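You operate a simulated robot arm through the tools that you are given. There is no shell and no other tool. Be economical: measure what you need, move in short steps, check, and stop when the job is done.

Carry out the task below with a simulated robot arm. There is one attempt and no reset: what you move stays moved.

TASK
Tighten both screws of the tray's handle with the stubby driver, then slide the tray up to the rack.
Fine: the driver goes back in its hole first.
Where things are to end (x, y in the base frame): mending tray within 0.025 m of [0.44, -0.16].

It is judged by the outcome, as a careful person would: the job done as asked, and still so three seconds after it is handed in. It fails if anything else is knocked over, pushed out of place, dropped, spilled or broken.

THE ROBOT
A 7-joint arm with a two-finger parallel gripper, fixed in place. Base frame: the origin is at the foot of the arm, x ahead of it, y to its left, z up; the work surface is at about z = 0.7. Readings come in m, rad, newtons and seconds.
With the tool pointing down near the work surface it reaches from about 0.14 to 0.66 m from the base axis. Its first joint turns from -1.152 to 1.152 rad. Payload 2.4 kg.
Tool frame: the origin (TCP) lies between the finger pads and is the grasp point; the fingertips stand 0.03 m ahead of it; z points along the fingers, y is the line along which they close. The gripper opens to 0.094 m. The fingers are 0.028 m wide and 0.01 m thick; the gripper's body (0.05 by 0.096 m) begins 0.055 m behind the TCP.
Orientation is that of the tool frame in the base frame, as a unit quaternion [x, y, z, w]. With the fingers straight down and closing along the base's y, the tool's x points along the base's -x, its y along +y and its z along -z.

THE INTERFACE
- The arm moves only by the tool servo_tool. Its argument "increments" is a list of rows, each an object of numbers (a shift or turn left out is 0, a gripper value left out holds the last): "dx", "dy", "dz": the shift along the tool's x, y, z in m; "rx", "ry", "rz": the turn, a rotation vector about the tool's x, y, z in rad; "gripper": the closure, from 0 (fully open) to 1 (shut). In form: [{"dx": .., "dy": .., "dz": .., "rx": .., "ry": .., "rz": .., "gripper": ..}, ...]. A call has 1 to 12 rows; each row shifts and turns the commanded pose from where the row before left it, along the tool's axes as they then stand. Rows are played at 5 a second. More than 0.05 m and 0.15 rad between two rows, or a gripper value outside its range, and nothing of the call is played. A pose out of reach is approached as far as the arm can. The call stops where the force on the tool passes 70 N (or 10 N more than at its start, if that is more) or the arm is blocked; 0.2 s more then pass. The fingers move at their own pace (about 0.153 m/s each) and stop on an object; they squeeze with about 41 N. The grip force told is the motor's: it shows also when the fingers shut on nothing. Time passes only in rows, and 0.2 s behind the last, so rows that do not move let the fingers close. The reply holds the time, the measured pose of the TCP, the force on the tool along the base axes, the opening and the grip force, in the units named above and with some noise, with the torque about the TCP (base axes, N m) and any sound that the robot's microphone picked up.
- Cameras (640 x 400 px; columns grow to the right, rows downward): "scene" is fixed at [0.0364, 0.4796, 1.4408]; the picture's right is [-0.70, -0.71, 0.00], its down [-0.49, 0.48, -0.72] and it looks along [0.52, -0.51, -0.69] (base axes); focal length 366 px, centre (320, 200). "wrist" rides on the gripper at [0.076, 0.014, -0.102] in the tool frame; the picture's right is [-0.18, 0.98, 0.00], its down [-0.75, -0.14, -0.64] and it looks along [-0.63, -0.12, 0.77] (tool axes); focal length 243 px, centre (320, 200). There is no depth. A picture from a camera that has moved, and an enlarged one, comes with that camera's place and axes in the base frame and with its lens. The place of the scene camera against the robot may be out by one fixed shift of up to 0.012 m in any direction.
- grab_frame(camera): a new picture of that camera. No time passes.
- zoom(camera, box): a new picture of the part [left, top, right, bottom] of that camera's present view, enlarged. No time passes.
- close_job(): hands the job in; it is judged then, once.

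Go step by step. Nothing tells you positions but the pictures and the camera data: compare them with the known pose of the tool, close in by small moves and look again before you grip or let go. The budget is 120 turns and 76 pictures, counting those below and the enlarged ones. Unless the task says otherwise, let go and move clear before handing in.

The tools are called after ">>>" as a command line: name --argument value ..., lists and objects as JSON in quotes. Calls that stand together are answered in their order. servo_tool: Moves the arm, as the interface text tells. Its arguments: {"type":"object","properties":{"increments":{"type":"array","items":{"type":"object","properties":{"dx":{"type":"number"},"dy":{"type":"number"},"dz":{"type":"number"},"rx":{"type":"number"},"ry":{"type":"number"},"rz":{"type":"number"},"gripper":{"type":"number"}}}}},"required":["increments"]} The other tools are called the same way: grab_frame (camera) takes a picture; zoom (camera, box) takes an enlarged picture of a part of a camera's view; close_job () hands the job in.

At the start:

```text
clock: 0.0
tcp_pos: [0.446, -0.1298, 1.0149]
orientation: [0.0, 1.0, 0.0, 0.0]
contact_force: [-0.7, 1.1, 0.5]
wrist_torque: [0.0, -0.04, -0.05]
grip_width: 0.0942
finger_force: 0.0
```

scene: 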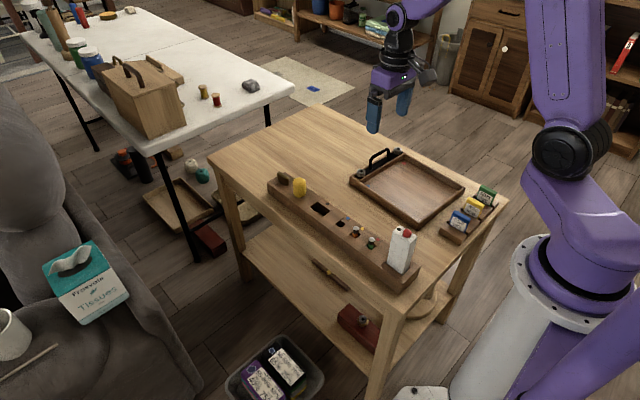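
wrist: 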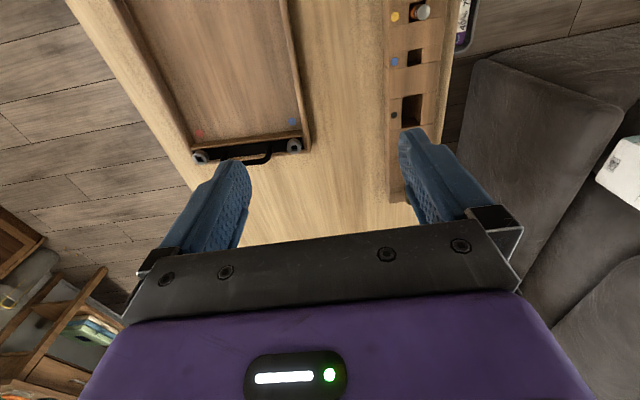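

I see a wooden bench with a tool rack (yellow-handled driver and others), and a tray with a handle and two screws. I'll look closer first.

>>> zoom --camera "scene" --box '[250, 160, 430, 290]'

>>> zoom --camera "scene" --box '[340, 130, 510, 250]'

>>> zoom --camera "wrist" --box '[160, 0, 480, 200]'

```text
3.08 times, centred on (340, 225) of scene
camera zoom: at [0.0364, 0.4796, 1.4408], right [-0.7, -0.71, 0.0], down [-0.49, 0.48, -0.72], along [0.52, -0.51, -0.69], focal length 1125 px, centre (258, 123)
```

zoom: 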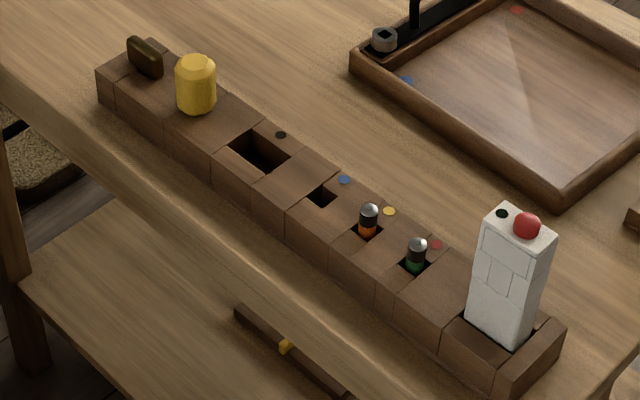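

```text
3.33 times, centred on (425, 190) of scene
camera zoom: at [0.0364, 0.4796, 1.4408], right [-0.7, -0.71, 0.0], down [-0.49, 0.48, -0.72], along [0.52, -0.51, -0.69], focal length 1219 px, centre (-30, 233)
```

zoom: 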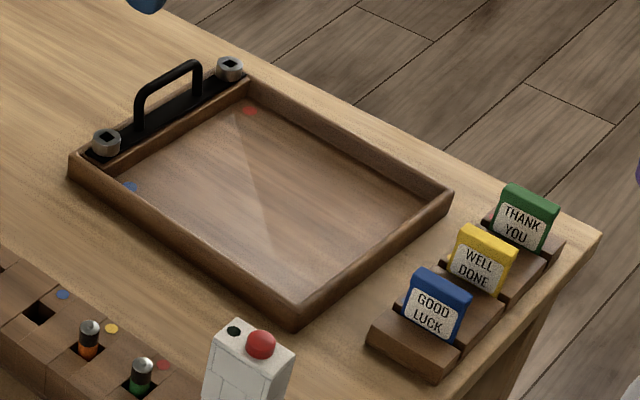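

```text
2.00 times, centred on (320, 100) of wrist
camera zoom: at [0.3691, -0.1149, 1.1162], right [0.18, 0.98, 0.0], down [0.75, -0.14, 0.64], along [0.63, -0.12, -0.77], focal length 485 px, centre (320, 400)
```

zoom: 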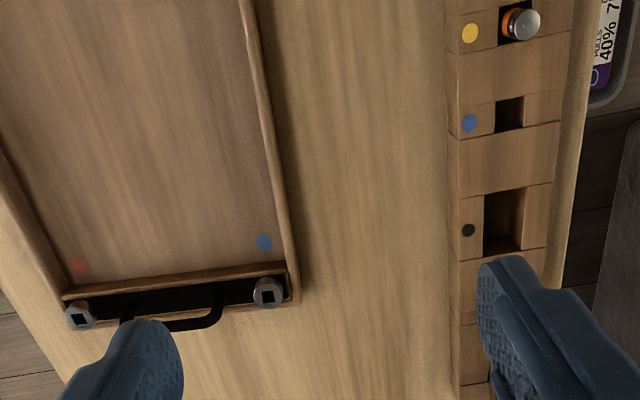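

>>> servo_tool --increments '[{"dx": -0.03, "dy": 0.03}, {"dx": -0.03, "dy": 0.03}, {"dx": -0.03, "dy": 0.03}, {"dx": -0.02, "dy": 0.02}, {}]'

>>> grab_frame --camera "wrist"

```text
clock: 1.2
tcp_pos: [0.5559, -0.0199, 1.0136]
orientation: [0.001, 1.0, -0.001, 0.0]
contact_force: [-0.1, -0.6, 0.7]
wrist_torque: [0.01, 0.03, 0.05]
grip_width: 0.0942
finger_force: 0.1
```

```text
70 pictures are left
camera wrist: at [0.4794, -0.005, 1.1155], right [0.18, 0.98, 0.0], down [0.75, -0.14, 0.64], along [0.63, -0.12, -0.77], focal length 243 px, centre (320, 200)
```

wrist: 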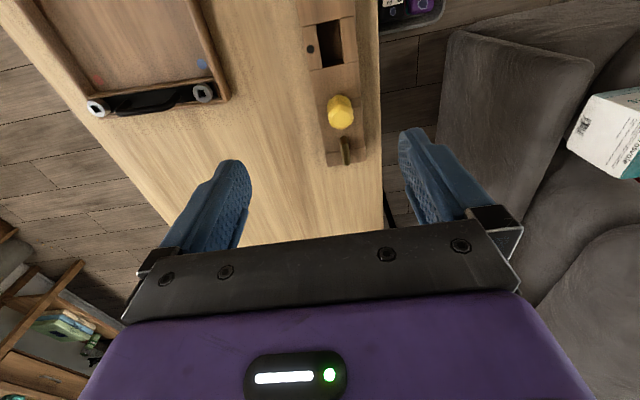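

>>> zoom --camera "wrist" --box '[280, 0, 400, 180]'

>>> zoom --camera "wrist" --box '[60, 50, 240, 130]'

>>> zoom --camera "scene" --box '[330, 215, 430, 290]'

```text
2.22 times, centred on (340, 90) of wrist
camera zoom: at [0.4794, -0.005, 1.1155], right [0.18, 0.98, 0.0], down [0.75, -0.14, 0.64], along [0.63, -0.12, -0.77], focal length 539 px, centre (276, 444)
```

zoom: 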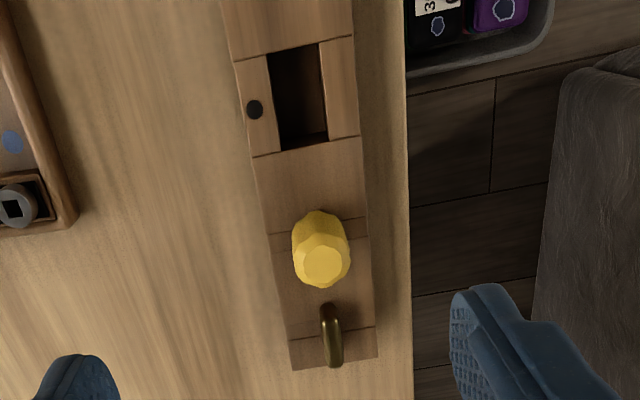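

```text
3.56 times, centred on (150, 90) of wrist
camera zoom: at [0.4794, -0.005, 1.1155], right [0.18, 0.98, 0.0], down [0.75, -0.14, 0.64], along [0.63, -0.12, -0.77], focal length 863 px, centre (924, 591)
```

zoom: 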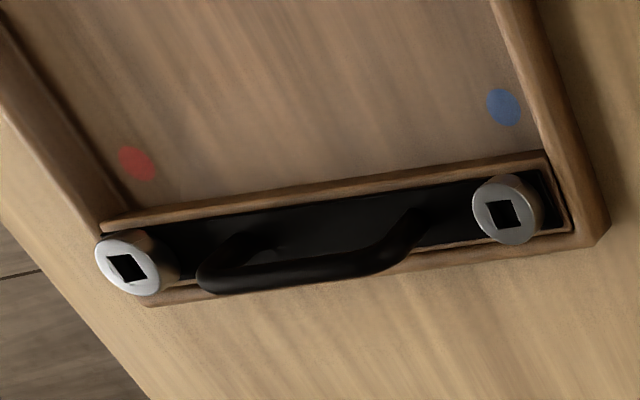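

```text
5.33 times, centred on (380, 252) of scene
camera zoom: at [0.0364, 0.4796, 1.4408], right [-0.7, -0.71, 0.0], down [-0.49, 0.48, -0.72], along [0.52, -0.51, -0.69], focal length 1950 px, centre (0, -80)
```

zoom: 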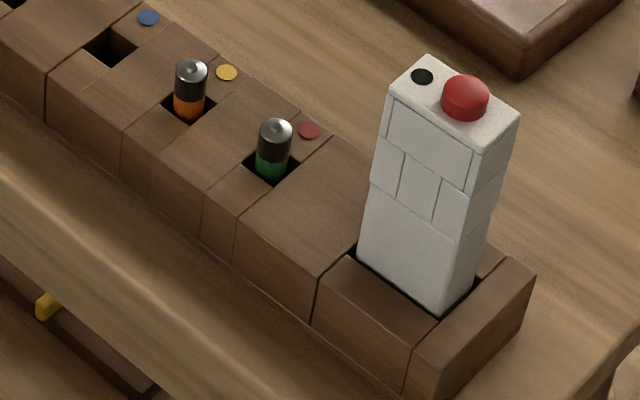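

The yellow stubby driver stands at about (0.607, 0.0), its top at z ≈ 0.80. The screws are near (0.55, -0.36) and (0.555, -0.20). I'll come down above the driver to line up.

>>> servo_tool --increments '[{"dx": -0.025, "dy": 0.01, "dz": 0.03}, {"dx": -0.025, "dy": 0.008, "dz": 0.03}, {"dz": 0.04}, {"dz": 0.03}, {}]'

>>> grab_frame --camera "wrist"

>>> zoom --camera "scene" --box '[240, 110, 380, 220]'

```text
clock: 2.4
tcp_pos: [0.6051, -0.0009, 0.8839]
orientation: [0.0, 1.0, 0.0, 0.001]
contact_force: [-0.3, 0.1, 0.4]
wrist_torque: [-0.02, 0.0, -0.01]
grip_width: 0.0942
finger_force: 0.1
```

```text
66 pictures are left
camera wrist: at [0.5286, 0.0133, 0.9864], right [0.18, 0.98, 0.0], down [0.75, -0.14, 0.64], along [0.63, -0.12, -0.77], focal length 243 px, centre (320, 200)
```

wrist: 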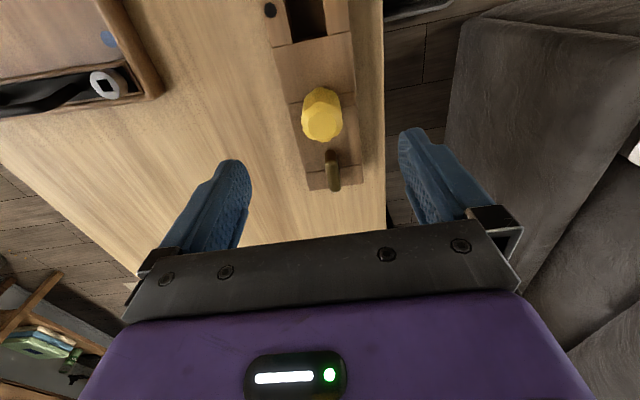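

```text
3.64 times, centred on (310, 165) of scene
camera zoom: at [0.0364, 0.4796, 1.4408], right [-0.7, -0.71, 0.0], down [-0.49, 0.48, -0.72], along [0.52, -0.51, -0.69], focal length 1330 px, centre (356, 327)
```

zoom: 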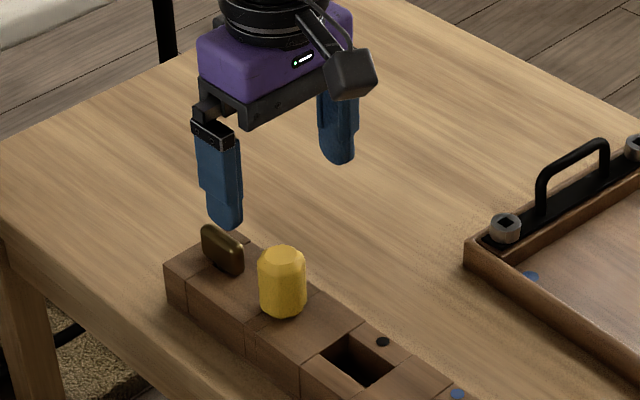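

>>> servo_tool --increments '[{"dz": 0.03}, {"dz": 0.03}, {"dz": 0.016}, {}]'

>>> grab_frame --camera "wrist"

>>> zoom --camera "scene" --box '[260, 140, 340, 210]'

```text
clock: 3.4
tcp_pos: [0.6059, -0.0011, 0.807]
orientation: [0.0, 1.0, 0.001, 0.0]
contact_force: [-0.4, -0.5, 0.4]
wrist_torque: [0.0, 0.02, 0.01]
grip_width: 0.0936
finger_force: 0.1
```

```text
64 pictures are left
camera wrist: at [0.5289, 0.0132, 0.9102], right [0.18, 0.98, 0.0], down [0.75, -0.14, 0.64], along [0.63, -0.12, -0.77], focal length 243 px, centre (320, 200)
```

wrist: 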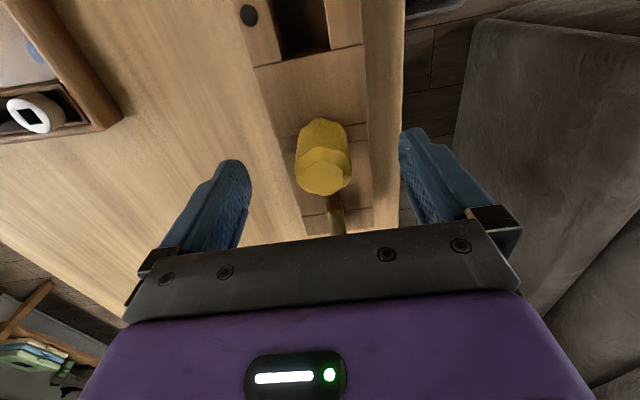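

```text
5.71 times, centred on (300, 175) of scene
camera zoom: at [0.0364, 0.4796, 1.4408], right [-0.7, -0.71, 0.0], down [-0.49, 0.48, -0.72], along [0.52, -0.51, -0.69], focal length 2089 px, centre (434, 343)
```

zoom: 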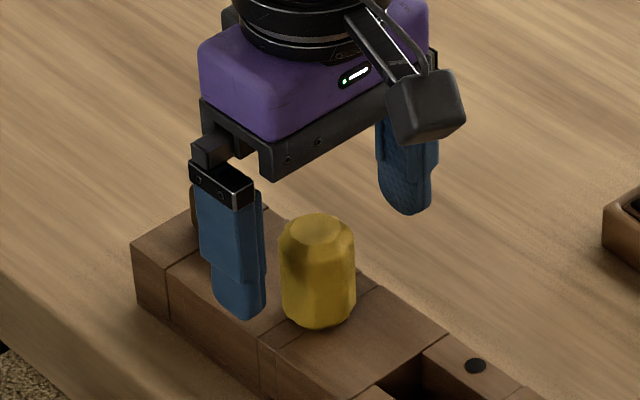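

>>> servo_tool --increments '[{"dx": -0.002, "dy": 0.001, "dz": 0.01}, {"dz": 0.009}, {"gripper": 1}, {}, {}]'

>>> zoom --camera "scene" --box '[260, 140, 340, 210]'

```text
clock: 4.6
tcp_pos: [0.6074, 0.0008, 0.7901]
orientation: [0.0, 1.0, 0.0, -0.001]
contact_force: [0.1, 0.6, 0.2]
wrist_torque: [-0.05, -0.02, -0.01]
grip_width: 0.0347
finger_force: 40.9
```

```text
5.71 times, centred on (300, 175) of scene
camera zoom: at [0.0364, 0.4796, 1.4408], right [-0.7, -0.71, 0.0], down [-0.49, 0.48, -0.72], along [0.52, -0.51, -0.69], focal length 2089 px, centre (434, 343)
```

zoom: 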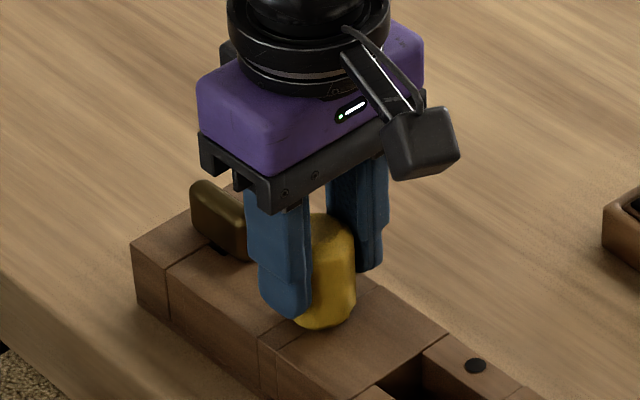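

Gripped at 0.0347 m. I'll lift straight up out of the hole.

>>> servo_tool --increments '[{"dz": -0.02}, {"dz": -0.03}, {"dz": -0.04}, {"dz": -0.04}, {}]'

>>> grab_frame --camera "wrist"

>>> zoom --camera "scene" --box '[250, 100, 350, 210]'

```text
clock: 5.8
tcp_pos: [0.6083, -0.0002, 0.9207]
orientation: [0.0, 1.0, 0.001, 0.0]
contact_force: [-0.4, -0.2, -0.5]
wrist_torque: [0.01, 0.02, 0.01]
grip_width: 0.035
finger_force: 41.1
```

```text
61 pictures are left
camera wrist: at [0.5307, 0.0142, 1.0219], right [0.18, 0.98, 0.0], down [0.75, -0.14, 0.64], along [0.63, -0.12, -0.77], focal length 243 px, centre (320, 200)
```

wrist: 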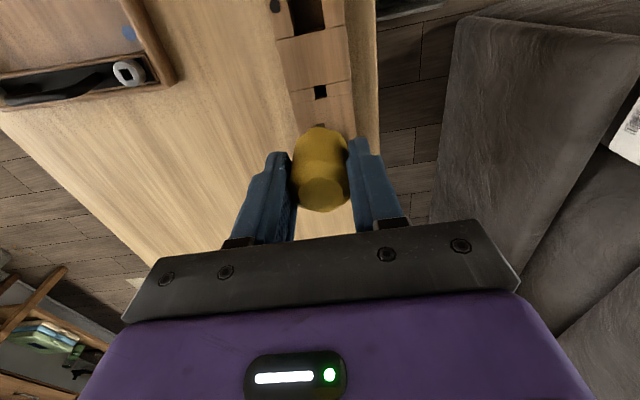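

```text
3.64 times, centred on (300, 155) of scene
camera zoom: at [0.0364, 0.4796, 1.4408], right [-0.7, -0.71, 0.0], down [-0.49, 0.48, -0.72], along [0.52, -0.51, -0.69], focal length 1330 px, centre (393, 364)
```

zoom: 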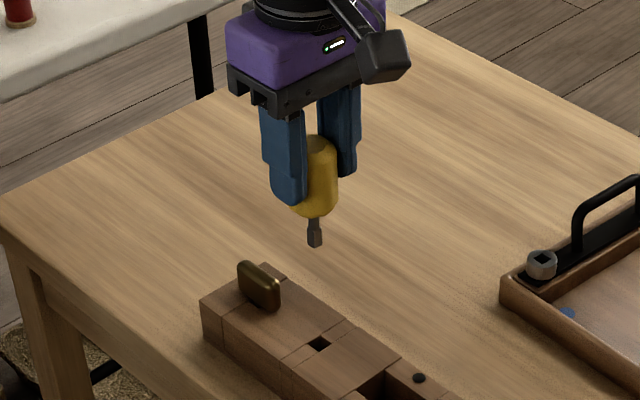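

The driver is out: a stubby shaft with a square tip about 0.08 m below the TCP. Next I go near the blue-dot screw to look at its socket.

>>> servo_tool --increments '[{"dy": -0.045}, {"dx": 0.005, "dy": -0.045}, {"dx": 0.01, "dy": -0.045}, {"dx": 0.01, "dy": -0.045}, {"dy": -0.02}, {}]'

>>> grab_frame --camera "wrist"

>>> zoom --camera "scene" --box '[320, 80, 440, 200]'

```text
clock: 7.2
tcp_pos: [0.5841, -0.2015, 0.9195]
orientation: [-0.001, 1.0, 0.0, 0.0]
contact_force: [-0.1, -0.2, -0.6]
wrist_torque: [0.04, 0.01, 0.01]
grip_width: 0.0349
finger_force: 41.2
```

```text
59 pictures are left
camera wrist: at [0.5071, -0.1871, 1.0213], right [0.18, 0.98, 0.0], down [0.75, -0.14, 0.64], along [0.63, -0.12, -0.77], focal length 243 px, centre (320, 200)
```

wrist: 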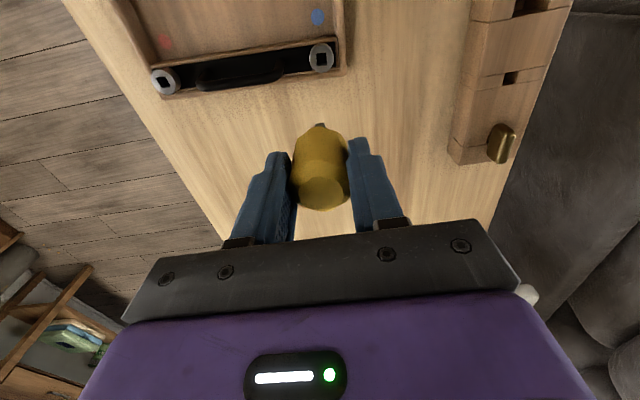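

```text
3.33 times, centred on (380, 140) of scene
camera zoom: at [0.0365, 0.4796, 1.4408], right [-0.7, -0.71, 0.0], down [-0.49, 0.48, -0.72], along [0.52, -0.51, -0.69], focal length 1219 px, centre (120, 400)
```

zoom: 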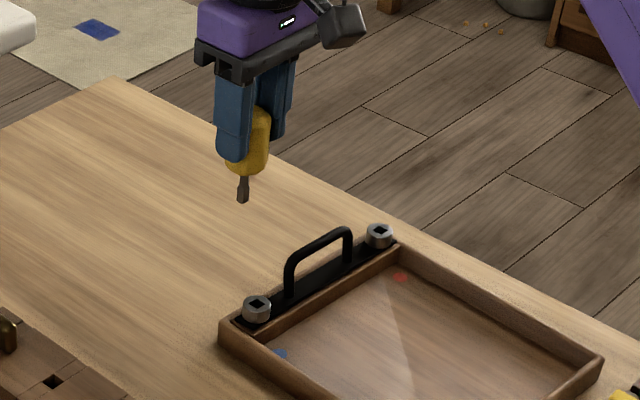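

>>> zoom --camera "wrist" --box '[130, 0, 370, 150]'

>>> zoom --camera "wrist" --box '[295, 30, 350, 80]'

>>> zoom --camera "wrist" --box '[140, 60, 190, 105]'

>>> zoom --camera "scene" --box '[345, 125, 405, 185]'

```text
2.67 times, centred on (250, 75) of wrist
camera zoom: at [0.5071, -0.1871, 1.0213], right [0.18, 0.98, 0.0], down [0.75, -0.14, 0.64], along [0.63, -0.12, -0.77], focal length 647 px, centre (507, 533)
```

zoom: 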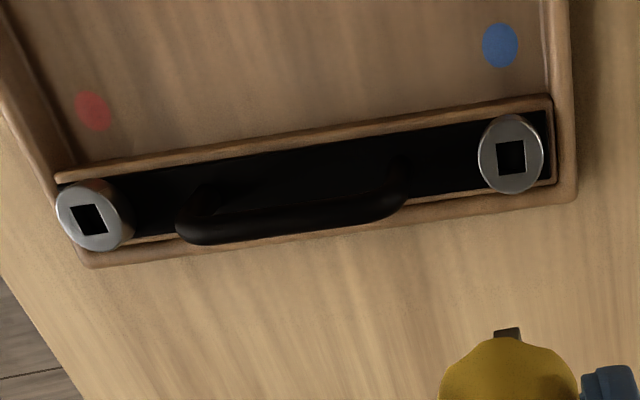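

```text
8.00 times, centred on (322, 55) of wrist
camera zoom: at [0.5071, -0.1871, 1.0213], right [0.18, 0.98, 0.0], down [0.75, -0.14, 0.64], along [0.63, -0.12, -0.77], focal length 1941 px, centre (300, 1360)
```

zoom: 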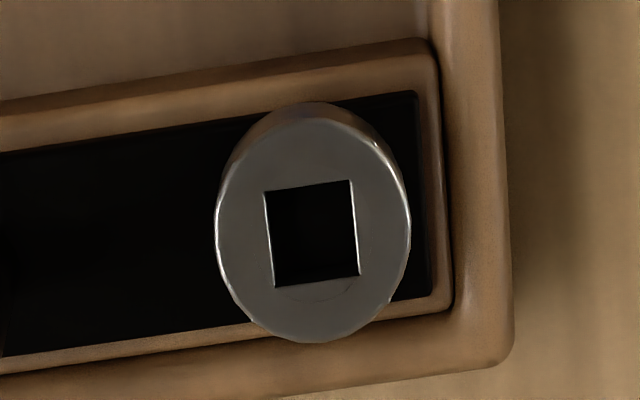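

```text
8.89 times, centred on (165, 82) of wrist
camera zoom: at [0.5071, -0.1871, 1.0213], right [0.18, 0.98, 0.0], down [0.75, -0.14, 0.64], along [0.63, -0.12, -0.77], focal length 2157 px, centre (1698, 1244)
```

zoom: 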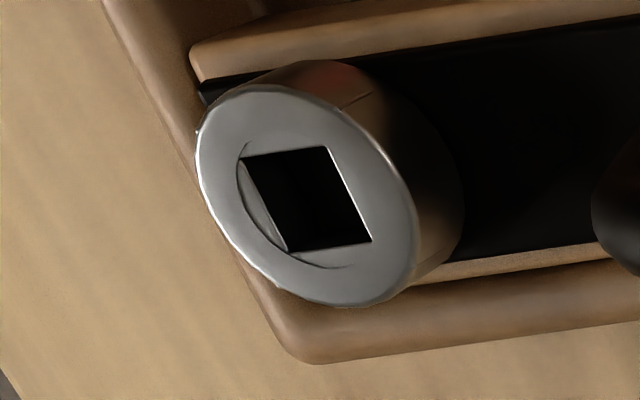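

```text
6.67 times, centred on (375, 155) of scene
camera zoom: at [0.0365, 0.4796, 1.4408], right [-0.7, -0.71, 0.0], down [-0.49, 0.48, -0.72], along [0.52, -0.51, -0.69], focal length 2437 px, centre (-47, 500)
```

zoom: 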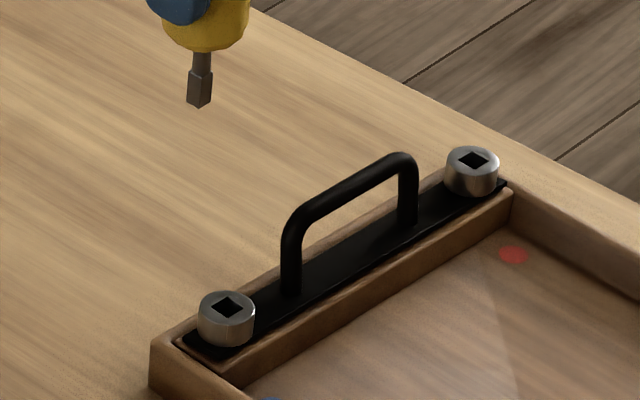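

Both sockets look turned about -3° (the tray's skew); blue socket near (0.556, -0.195), top z ≈ 0.74. I'll move the tip above the blue screw, turned to match.

>>> servo_tool --increments '[{"dx": 0.014, "dy": 0.003}, {"dx": 0.014, "dy": 0.003, "rz": 0.052}, {"dz": 0.03}, {"dz": 0.025}, {}]'

>>> zoom --camera "wrist" --box '[270, 50, 370, 150]'

>>> zoom --camera "scene" --box '[335, 120, 405, 190]'

```text
clock: 8.4
tcp_pos: [0.5551, -0.1949, 0.8649]
orientation: [0.026, 1.0, 0.0, 0.0]
contact_force: [0.0, -0.1, -1.5]
wrist_torque: [0.0, 0.0, 0.0]
grip_width: 0.0347
finger_force: 41.1
```

```text
4.00 times, centred on (320, 100) of wrist
camera zoom: at [0.4794, -0.1763, 0.9661], right [0.23, 0.97, 0.0], down [0.74, -0.18, 0.64], along [0.62, -0.15, -0.77], focal length 970 px, centre (320, 600)
```

zoom: 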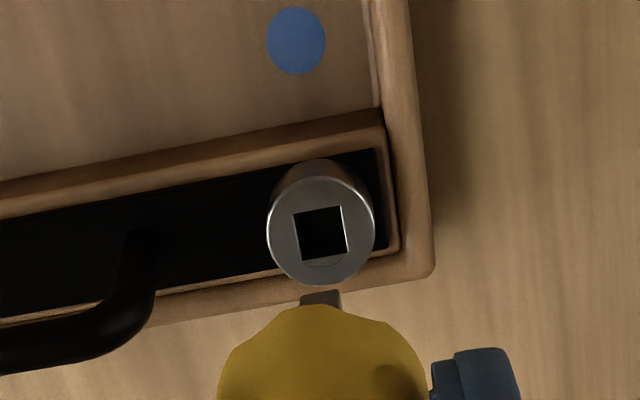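

```text
5.71 times, centred on (370, 155) of scene
camera zoom: at [0.0364, 0.4796, 1.4408], right [-0.7, -0.71, 0.0], down [-0.49, 0.48, -0.72], along [0.52, -0.51, -0.69], focal length 2089 px, centre (34, 457)
```

zoom: 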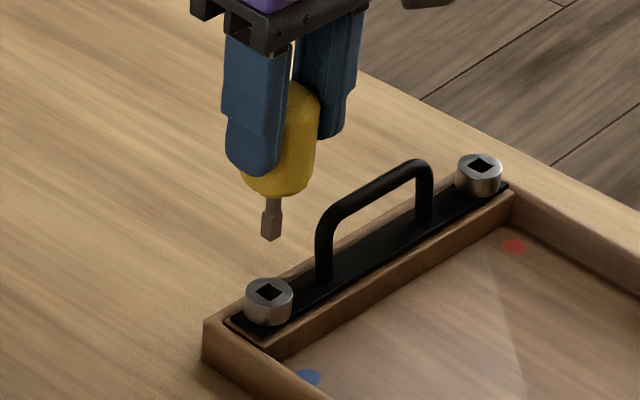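

Tip and socket line up within about 1 mm. I'll shift slightly and descend partway to check again.

>>> servo_tool --increments '[{"dx": 0.001, "dy": -0.0005, "dz": 0.015}, {"dz": 0.012}, {}]'

>>> zoom --camera "wrist" --box '[290, 90, 350, 150]'

>>> zoom --camera "scene" --box '[345, 140, 385, 180]'

```text
clock: 9.2
tcp_pos: [0.5536, -0.195, 0.8379]
orientation: [0.027, 1.0, 0.0, 0.001]
contact_force: [-0.6, 0.5, -0.2]
wrist_torque: [0.02, 0.01, -0.04]
grip_width: 0.035
finger_force: 40.9
```

```text
6.67 times, centred on (320, 120) of wrist
camera zoom: at [0.4779, -0.1766, 0.9392], right [0.23, 0.97, 0.0], down [0.74, -0.18, 0.64], along [0.62, -0.15, -0.77], focal length 1618 px, centre (320, 733)
```

zoom: 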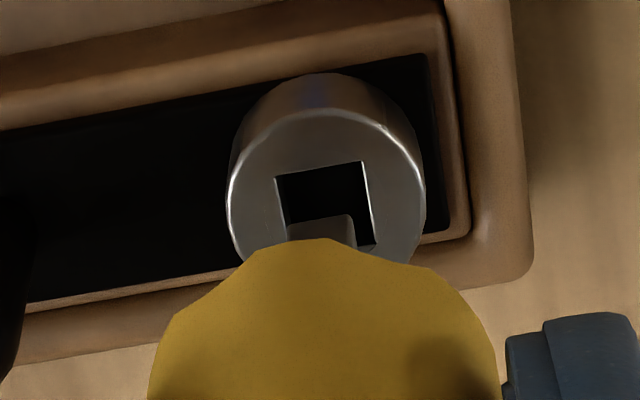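

```text
10.00 times, centred on (365, 160) of scene
camera zoom: at [0.0364, 0.4796, 1.4408], right [-0.7, -0.71, 0.0], down [-0.49, 0.48, -0.72], along [0.52, -0.51, -0.69], focal length 3656 px, centre (-130, 600)
```

zoom: 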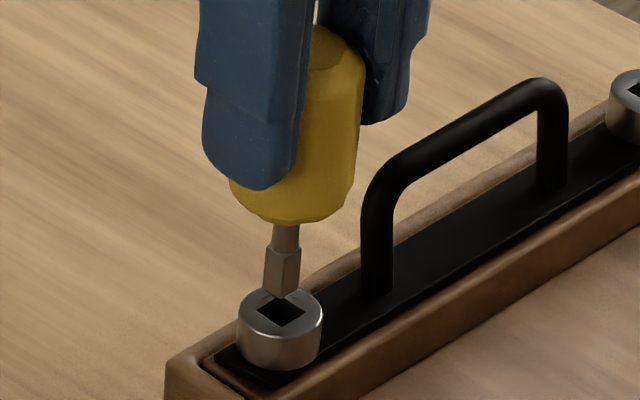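

Alignment is good in both views. Descending into the socket in small steps.

>>> servo_tool --increments '[{"dz": 0.006}, {"dz": 0.005}, {"dz": 0.004}, {"dz": 0.003}, {}]'

>>> zoom --camera "scene" --box '[345, 140, 385, 180]'

```text
clock: 10.4
tcp_pos: [0.5561, -0.1946, 0.8214]
orientation: [0.025, 1.0, -0.001, 0.004]
contact_force: [8.7, 3.2, 22.0]
wrist_torque: [0.3, -0.73, -0.02]
grip_width: 0.035
finger_force: 41.1
```

```text
10.00 times, centred on (365, 160) of scene
camera zoom: at [0.0362, 0.4798, 1.4407], right [-0.7, -0.71, 0.0], down [-0.49, 0.48, -0.72], along [0.52, -0.51, -0.69], focal length 3656 px, centre (-130, 600)
```

zoom: 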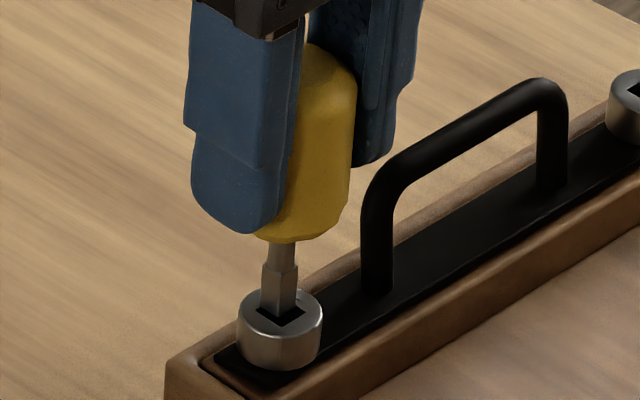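

Contact at z 0.8214 with a push to +x, so the tip is off toward -x. I'll relieve by shifting the command and look at the forces.

>>> servo_tool --increments '[{"dz": -0.003}, {"dx": -0.0025, "dy": 0.0005}, {}]'

>>> zoom --camera "wrist" --box '[290, 90, 350, 150]'

>>> zoom --camera "scene" --box '[355, 155, 375, 175]'

```text
clock: 11.2
tcp_pos: [0.5564, -0.1935, 0.8237]
orientation: [0.026, 1.0, -0.001, 0.001]
contact_force: [-0.8, 0.2, -1.5]
wrist_torque: [-0.04, -0.02, -0.01]
grip_width: 0.0347
finger_force: 40.6
```

```text
6.67 times, centred on (320, 120) of wrist
camera zoom: at [0.4809, -0.1757, 0.9242], right [0.23, 0.97, 0.0], down [0.74, -0.18, 0.64], along [0.63, -0.15, -0.77], focal length 1618 px, centre (320, 733)
```

zoom: 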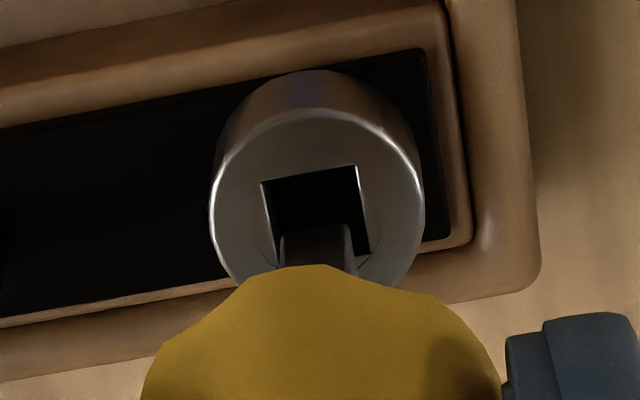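

```text
16.00 times, centred on (365, 165) of scene
camera zoom: at [0.0364, 0.4796, 1.4408], right [-0.7, -0.71, 0.0], down [-0.49, 0.48, -0.72], along [0.52, -0.51, -0.69], focal length 5850 px, centre (-400, 760)
```

zoom: 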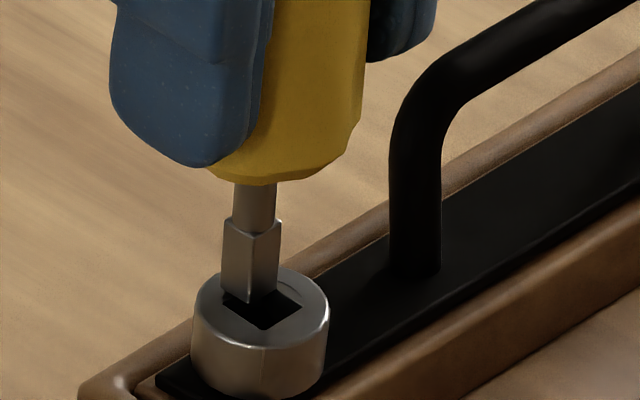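

The tip seems now off to +x of the socket. I'll raise a bit, move back, and re-measure from both views.

>>> servo_tool --increments '[{"dz": -0.004}, {"dx": 0.0025, "dy": -0.001}, {}]'

>>> zoom --camera "wrist" --box '[300, 100, 340, 140]'

>>> zoom --camera "scene" --box '[355, 155, 375, 175]'

```text
clock: 12.0
tcp_pos: [0.5546, -0.1947, 0.8268]
orientation: [0.026, 1.0, 0.0, -0.001]
contact_force: [1.0, 0.0, -0.9]
wrist_torque: [-0.03, 0.0, -0.02]
grip_width: 0.0352
finger_force: 41.0
```

```text
10.00 times, centred on (320, 120) of wrist
camera zoom: at [0.4781, -0.1768, 0.9282], right [0.23, 0.97, 0.0], down [0.74, -0.18, 0.64], along [0.62, -0.15, -0.77], focal length 2426 px, centre (320, 1000)
```

zoom: 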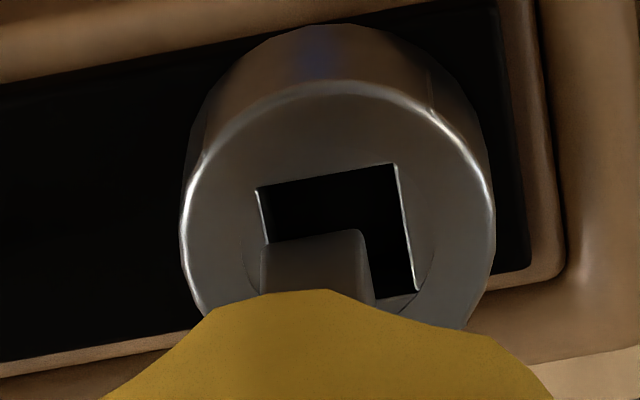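

```text
16.00 times, centred on (365, 165) of scene
camera zoom: at [0.0364, 0.4796, 1.4408], right [-0.7, -0.71, 0.0], down [-0.49, 0.48, -0.72], along [0.52, -0.51, -0.69], focal length 5850 px, centre (-400, 760)
```

zoom: 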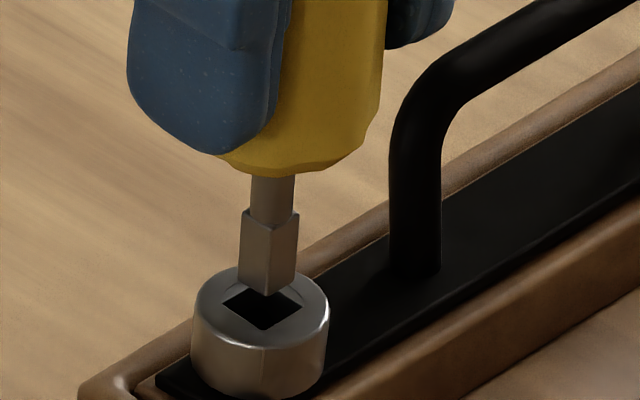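

Socket is about 0.8 mm to -x and 1.2 mm to +y of the tip. Correcting and descending gently.

>>> servo_tool --increments '[{"dx": 0.0008, "dy": 0.0012}, {"dz": 0.003}, {"dz": 0.003}, {}]'

>>> zoom --camera "wrist" --box '[300, 100, 340, 140]'

>>> zoom --camera "scene" --box '[355, 155, 375, 175]'

```text
clock: 13.0
tcp_pos: [0.5528, -0.1935, 0.8208]
orientation: [0.026, 1.0, 0.0, -0.001]
contact_force: [0.4, -0.6, -0.6]
wrist_torque: [-0.01, -0.01, -0.01]
grip_width: 0.0348
finger_force: 41.4
```

```text
10.00 times, centred on (320, 120) of wrist
camera zoom: at [0.4773, -0.1753, 0.922], right [0.23, 0.97, 0.0], down [0.74, -0.18, 0.64], along [0.62, -0.15, -0.77], focal length 2426 px, centre (320, 1000)
```

zoom: 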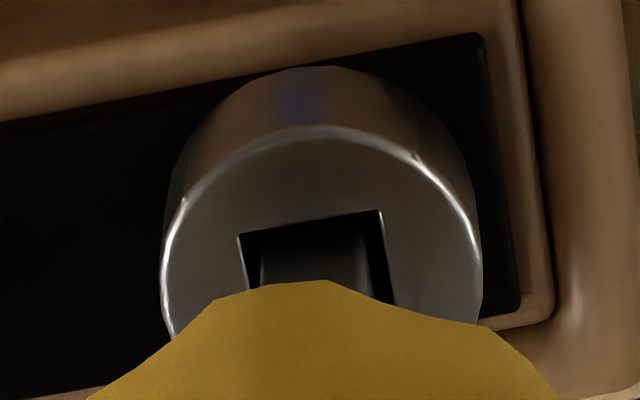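

```text
16.00 times, centred on (365, 165) of scene
camera zoom: at [0.0364, 0.4796, 1.4408], right [-0.7, -0.71, 0.0], down [-0.49, 0.48, -0.72], along [0.52, -0.51, -0.69], focal length 5850 px, centre (-400, 760)
```

zoom: 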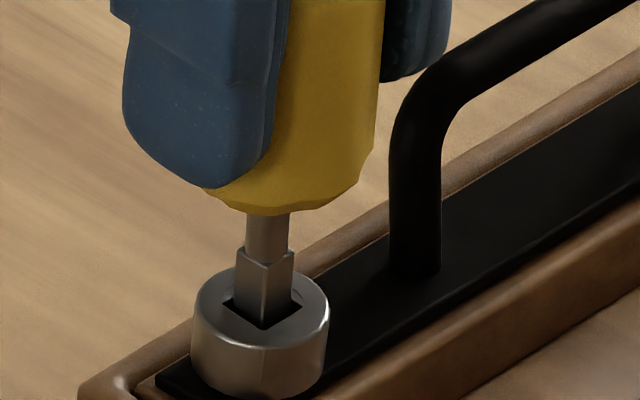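

The tip is inside the socket mouth with no force. Continuing down gently.

>>> servo_tool --increments '[{"dz": 0.002}, {"dz": 0.002}, {"dz": 0.002}, {}]'

```text
clock: 14.0
tcp_pos: [0.5533, -0.1942, 0.8157]
orientation: [0.026, 1.0, 0.0, 0.001]
contact_force: [-0.7, 1.0, 6.1]
wrist_torque: [0.25, 0.02, 0.0]
grip_width: 0.0349
finger_force: 41.1
```

Light bottom contact (6 N). I'll preload a touch and turn clockwise (seen from above), watching torque.

>>> servo_tool --increments '[{"dz": 0.001}, {"rz": 0.1}, {"rz": 0.1}, {"rz": 0.1}, {"rz": 0.1}, {}]'

>>> zoom --camera "scene" --box '[345, 145, 385, 185]'

```text
clock: 15.4
tcp_pos: [0.5522, -0.1935, 0.8126]
orientation: [0.225, 0.974, 0.001, 0.0]
contact_force: [1.9, 0.6, 2.0]
wrist_torque: [0.04, -0.21, -0.03]
grip_width: 0.0346
finger_force: 41.1
```

```text
10.00 times, centred on (365, 165) of scene
camera zoom: at [0.0364, 0.4796, 1.4408], right [-0.7, -0.71, 0.0], down [-0.49, 0.48, -0.72], along [0.52, -0.51, -0.69], focal length 3656 px, centre (-130, 550)
```

zoom: 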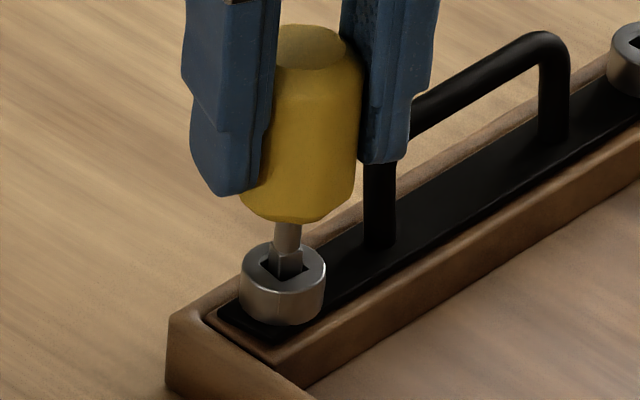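

>>> servo_tool --increments '[{"dz": 0.001, "rz": 0.12}, {"rz": 0.12}, {"dz": 0.0005, "rz": 0.12}, {"rz": 0.12}, {"rz": 0.12}, {}]'

>>> zoom --camera "scene" --box '[355, 155, 375, 175]'

```text
clock: 16.8
tcp_pos: [0.5526, -0.1921, 0.8113]
orientation: [0.504, 0.864, 0.0, 0.001]
contact_force: [0.6, 0.7, 2.0]
wrist_torque: [0.11, -0.15, 0.0]
grip_width: 0.0349
finger_force: 41.1
```

```text
16.00 times, centred on (365, 165) of scene
camera zoom: at [0.0364, 0.4796, 1.4408], right [-0.7, -0.71, 0.0], down [-0.49, 0.48, -0.72], along [0.52, -0.51, -0.69], focal length 5850 px, centre (-400, 760)
```

zoom: 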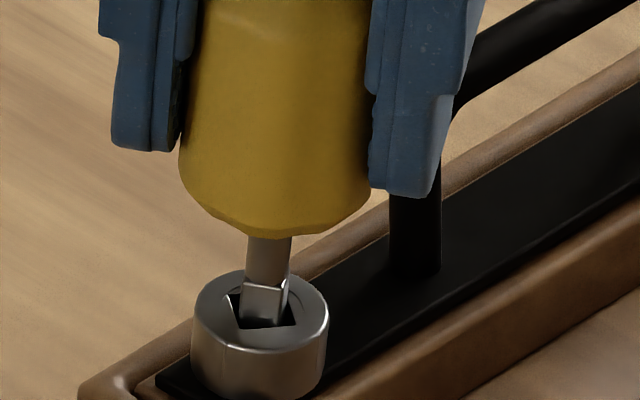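

The screw is turning with the driver. Continue.

>>> servo_tool --increments '[{"dz": 0.0005, "rz": 0.13}, {"rz": 0.13}, {"dz": 0.0005, "rz": 0.13}, {"rz": 0.13}, {"rz": 0.13}, {"rz": 0.13}, {}]'

>>> zoom --camera "scene" --box '[355, 155, 375, 175]'

```text
clock: 18.4
tcp_pos: [0.5517, -0.1929, 0.8107]
orientation: [0.793, 0.609, 0.001, -0.001]
contact_force: [-1.0, 0.9, -1.3]
wrist_torque: [0.03, 0.14, 0.02]
grip_width: 0.0347
finger_force: 41.7
```

```text
16.00 times, centred on (365, 165) of scene
camera zoom: at [0.0364, 0.4796, 1.4408], right [-0.7, -0.71, 0.0], down [-0.49, 0.48, -0.72], along [0.52, -0.51, -0.69], focal length 5850 px, centre (-400, 760)
```

zoom: 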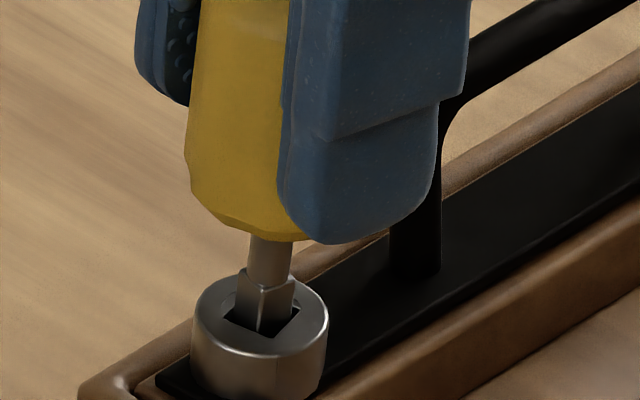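

>>> servo_tool --increments '[{"dz": 0.0005, "rz": 0.13}, {"rz": 0.13}, {"dz": 0.0005, "rz": 0.13}, {"rz": 0.13}, {"rz": 0.13}, {"rz": 0.13}, {}]'

>>> zoom --camera "scene" --box '[355, 155, 375, 175]'

```text
clock: 20.0
tcp_pos: [0.5533, -0.1927, 0.8093]
orientation: [0.966, 0.26, 0.0, -0.001]
contact_force: [-1.4, 0.1, -2.0]
wrist_torque: [-0.21, 0.35, 0.02]
grip_width: 0.033
finger_force: 40.8
```

```text
16.00 times, centred on (365, 165) of scene
camera zoom: at [0.0364, 0.4796, 1.4408], right [-0.7, -0.71, 0.0], down [-0.49, 0.48, -0.72], along [0.52, -0.51, -0.69], focal length 5850 px, centre (-400, 760)
```

zoom: 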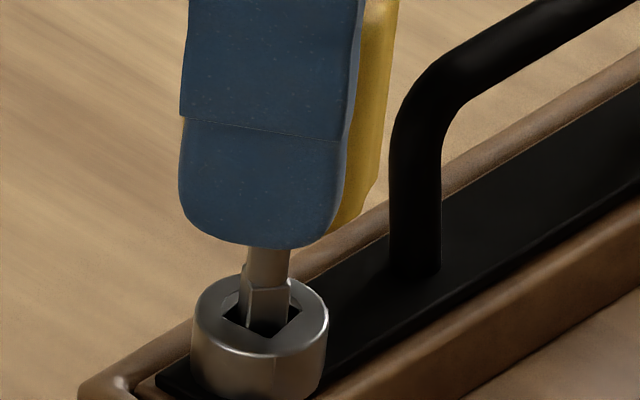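

Grip width changed slightly, so the handle may have slipped as the screw stiffened. I'll turn a little more and watch torque.

>>> servo_tool --increments '[{"rz": 0.1}, {"rz": 0.1}]'

>>> zoom --camera "scene" --box '[355, 155, 375, 175]'

```text
clock: 20.6
tcp_pos: [0.5523, -0.1935, 0.8089]
orientation: [0.987, 0.163, 0.0, -0.001]
contact_force: [-2.5, 1.3, -3.1]
wrist_torque: [-0.11, 0.28, -0.05]
grip_width: 0.0326
finger_force: 41.0
```

```text
16.00 times, centred on (365, 165) of scene
camera zoom: at [0.0364, 0.4796, 1.4408], right [-0.7, -0.71, 0.0], down [-0.49, 0.48, -0.72], along [0.52, -0.51, -0.69], focal length 5850 px, centre (-400, 760)
```

zoom: 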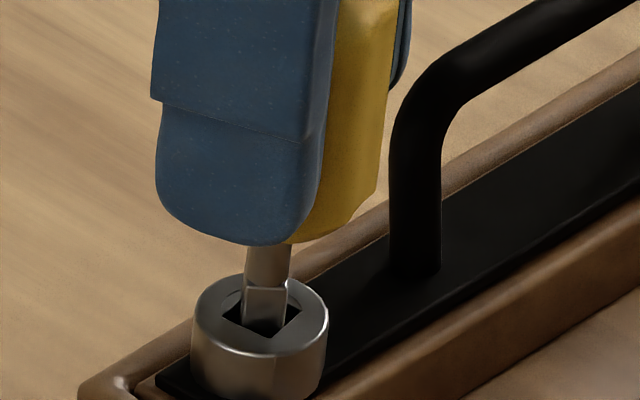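

The tip now looks out of phase with the socket, so it may have cammed up. I'll lift clear and inspect both screws.

>>> servo_tool --increments '[{"dz": -0.01}, {"dz": -0.02}, {"dz": -0.02}, {}]'

>>> zoom --camera "scene" --box '[340, 130, 400, 185]'

>>> zoom --camera "scene" --box '[345, 115, 375, 155]'

>>> grab_frame --camera "wrist"

```text
clock: 21.6
tcp_pos: [0.5534, -0.1933, 0.8609]
orientation: [0.986, 0.164, 0.001, 0.0]
contact_force: [0.1, -0.5, -0.4]
wrist_torque: [0.01, 0.02, 0.01]
grip_width: 0.0325
finger_force: 41.0
```

```text
7.27 times, centred on (370, 158) of scene
camera zoom: at [0.0364, 0.4796, 1.4408], right [-0.7, -0.71, 0.0], down [-0.49, 0.48, -0.72], along [0.52, -0.51, -0.69], focal length 2659 px, centre (-44, 509)
```

zoom: 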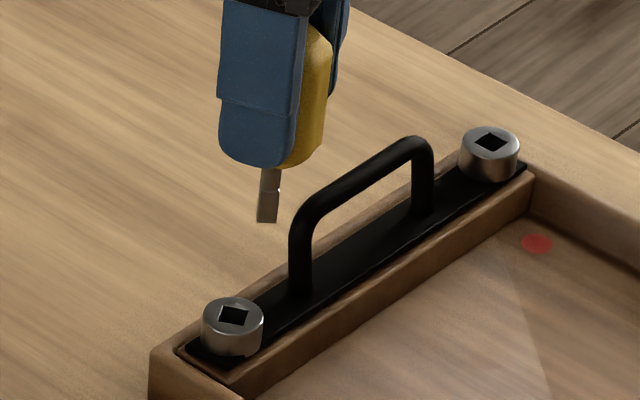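

```text
10.00 times, centred on (360, 135) of scene
camera zoom: at [0.0364, 0.4796, 1.4408], right [-0.7, -0.71, 0.0], down [-0.49, 0.48, -0.72], along [0.52, -0.51, -0.69], focal length 3656 px, centre (-80, 850)
```

zoom: 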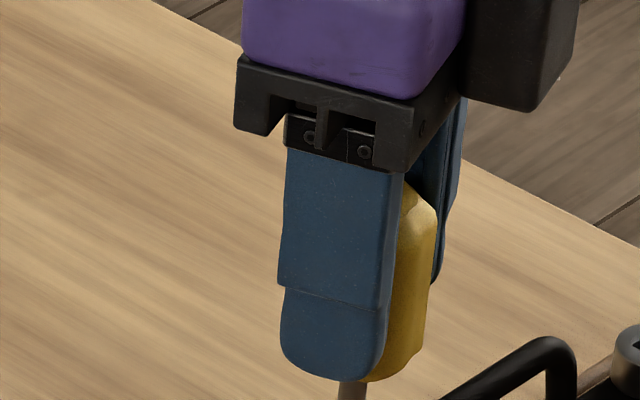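

```text
35 pictures are left
camera wrist: at [0.6292, -0.1827, 0.9628], right [0.14, -0.99, 0.0], down [-0.76, -0.11, 0.64], along [-0.63, -0.09, -0.77], focal length 243 px, centre (320, 200)
```

wrist: 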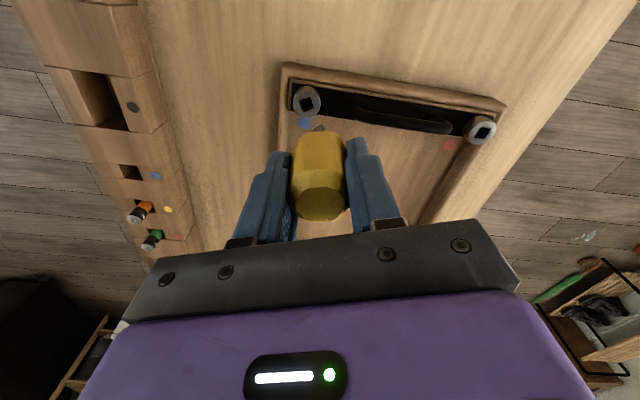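

>>> zoom --camera "scene" --box '[355, 165, 371, 181]'

>>> zoom --camera "wrist" --box '[285, 75, 345, 135]'

```text
16.00 times, centred on (363, 173) of scene
camera zoom: at [0.0364, 0.4796, 1.4408], right [-0.7, -0.71, 0.0], down [-0.49, 0.48, -0.72], along [0.52, -0.51, -0.69], focal length 5850 px, centre (-368, 632)
```

zoom: 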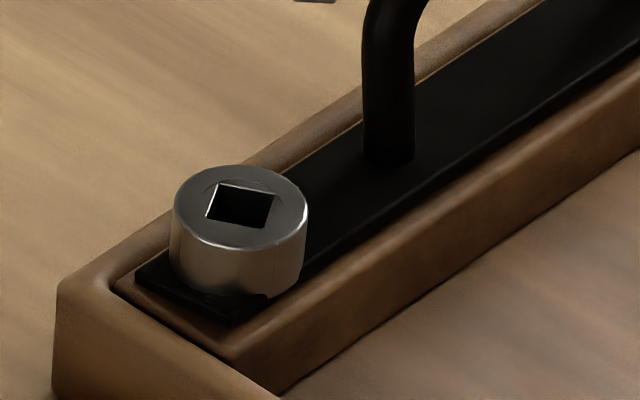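

```text
6.67 times, centred on (315, 105) of wrist
camera zoom: at [0.6292, -0.1827, 0.9628], right [0.14, -0.99, 0.0], down [-0.76, -0.11, 0.64], along [-0.63, -0.09, -0.77], focal length 1618 px, centre (353, 833)
```

zoom: 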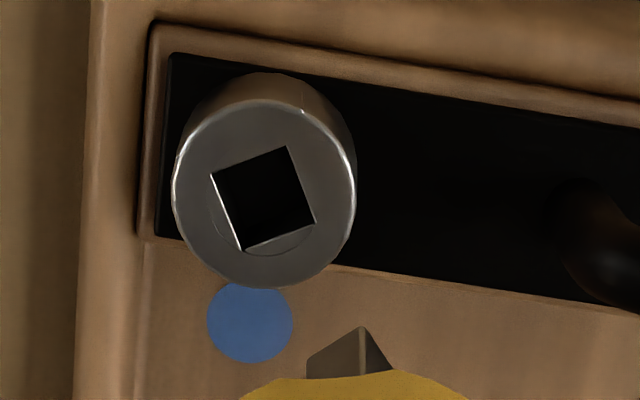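

The screw has turned about 146° clockwise and the handle settled onto its flats in the grip. I'll wind the wrist back 270° (square symmetry) to get more turning range.

>>> servo_tool --increments '[{"rz": -0.15}, {"rz": -0.15}, {"rz": -0.15}, {"rz": -0.15}, {"rz": -0.15}, {"rz": -0.15}, {"rz": -0.15}, {"rz": -0.15}, {"rz": -0.15}, {"rz": -0.15}, {"rz": -0.15}, {"rz": -0.15}]'

>>> servo_tool --increments '[{"rz": -0.15}, {"rz": -0.15}, {"rz": -0.15}, {"rz": -0.15}, {"rz": -0.15}, {"rz": -0.15}, {"rz": -0.15}, {"rz": -0.15}, {"rz": -0.15}, {"rz": -0.1416}, {}]'

```text
clock: 24.2
tcp_pos: [0.5529, -0.1932, 0.8604]
orientation: [0.484, 0.875, 0.001, 0.001]
contact_force: [0.0, 0.4, -1.0]
wrist_torque: [-0.02, 0.0, 0.0]
grip_width: 0.0324
finger_force: 40.8
```

```text
clock: 26.6
tcp_pos: [0.5519, -0.1937, 0.8601]
orientation: [-0.237, 0.971, 0.0, 0.0]
contact_force: [-0.7, -0.2, -1.0]
wrist_torque: [0.0, -0.02, 0.03]
grip_width: 0.0325
finger_force: 40.9
```

>>> servo_tool --increments '[{"rz": -0.15}, {"rz": -0.15}, {"rz": -0.15}, {"rz": -0.15}, {"rz": -0.15}, {"rz": -0.15}, {"rz": -0.15}, {"rz": -0.15}, {"rz": -0.15}, {"rz": -0.071}, {}]'

>>> zoom --camera "wrist" --box '[285, 75, 345, 135]'

>>> zoom --camera "scene" --box '[350, 145, 380, 180]'

```text
clock: 29.0
tcp_pos: [0.5526, -0.1929, 0.8593]
orientation: [0.813, -0.582, 0.0, -0.001]
contact_force: [-0.2, -0.8, -1.4]
wrist_torque: [0.0, 0.0, -0.02]
grip_width: 0.0325
finger_force: 41.5
```

```text
6.67 times, centred on (315, 105) of wrist
camera zoom: at [0.5635, -0.27, 0.9618], right [-0.99, -0.14, 0.0], down [-0.11, 0.76, 0.64], along [-0.09, 0.64, -0.77], focal length 1618 px, centre (353, 833)
```

zoom: 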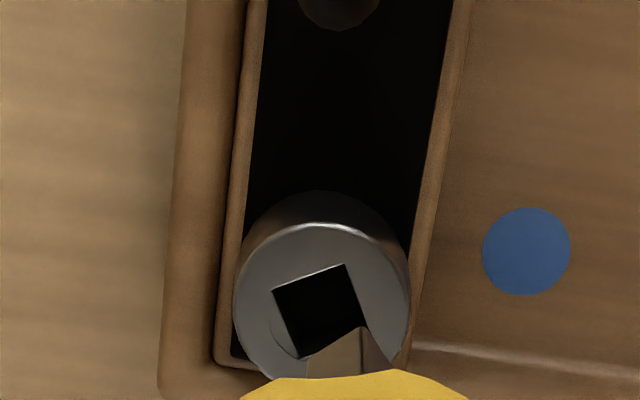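

```text
11.43 times, centred on (365, 162) of scene
camera zoom: at [0.0364, 0.4796, 1.4408], right [-0.7, -0.71, 0.0], down [-0.49, 0.48, -0.72], along [0.52, -0.51, -0.69], focal length 4178 px, centre (-194, 629)
```

zoom: 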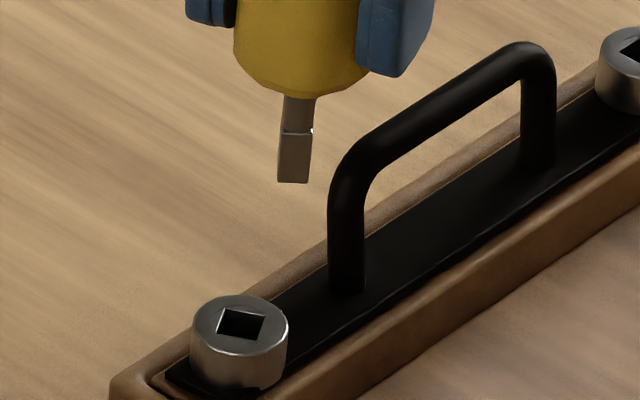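

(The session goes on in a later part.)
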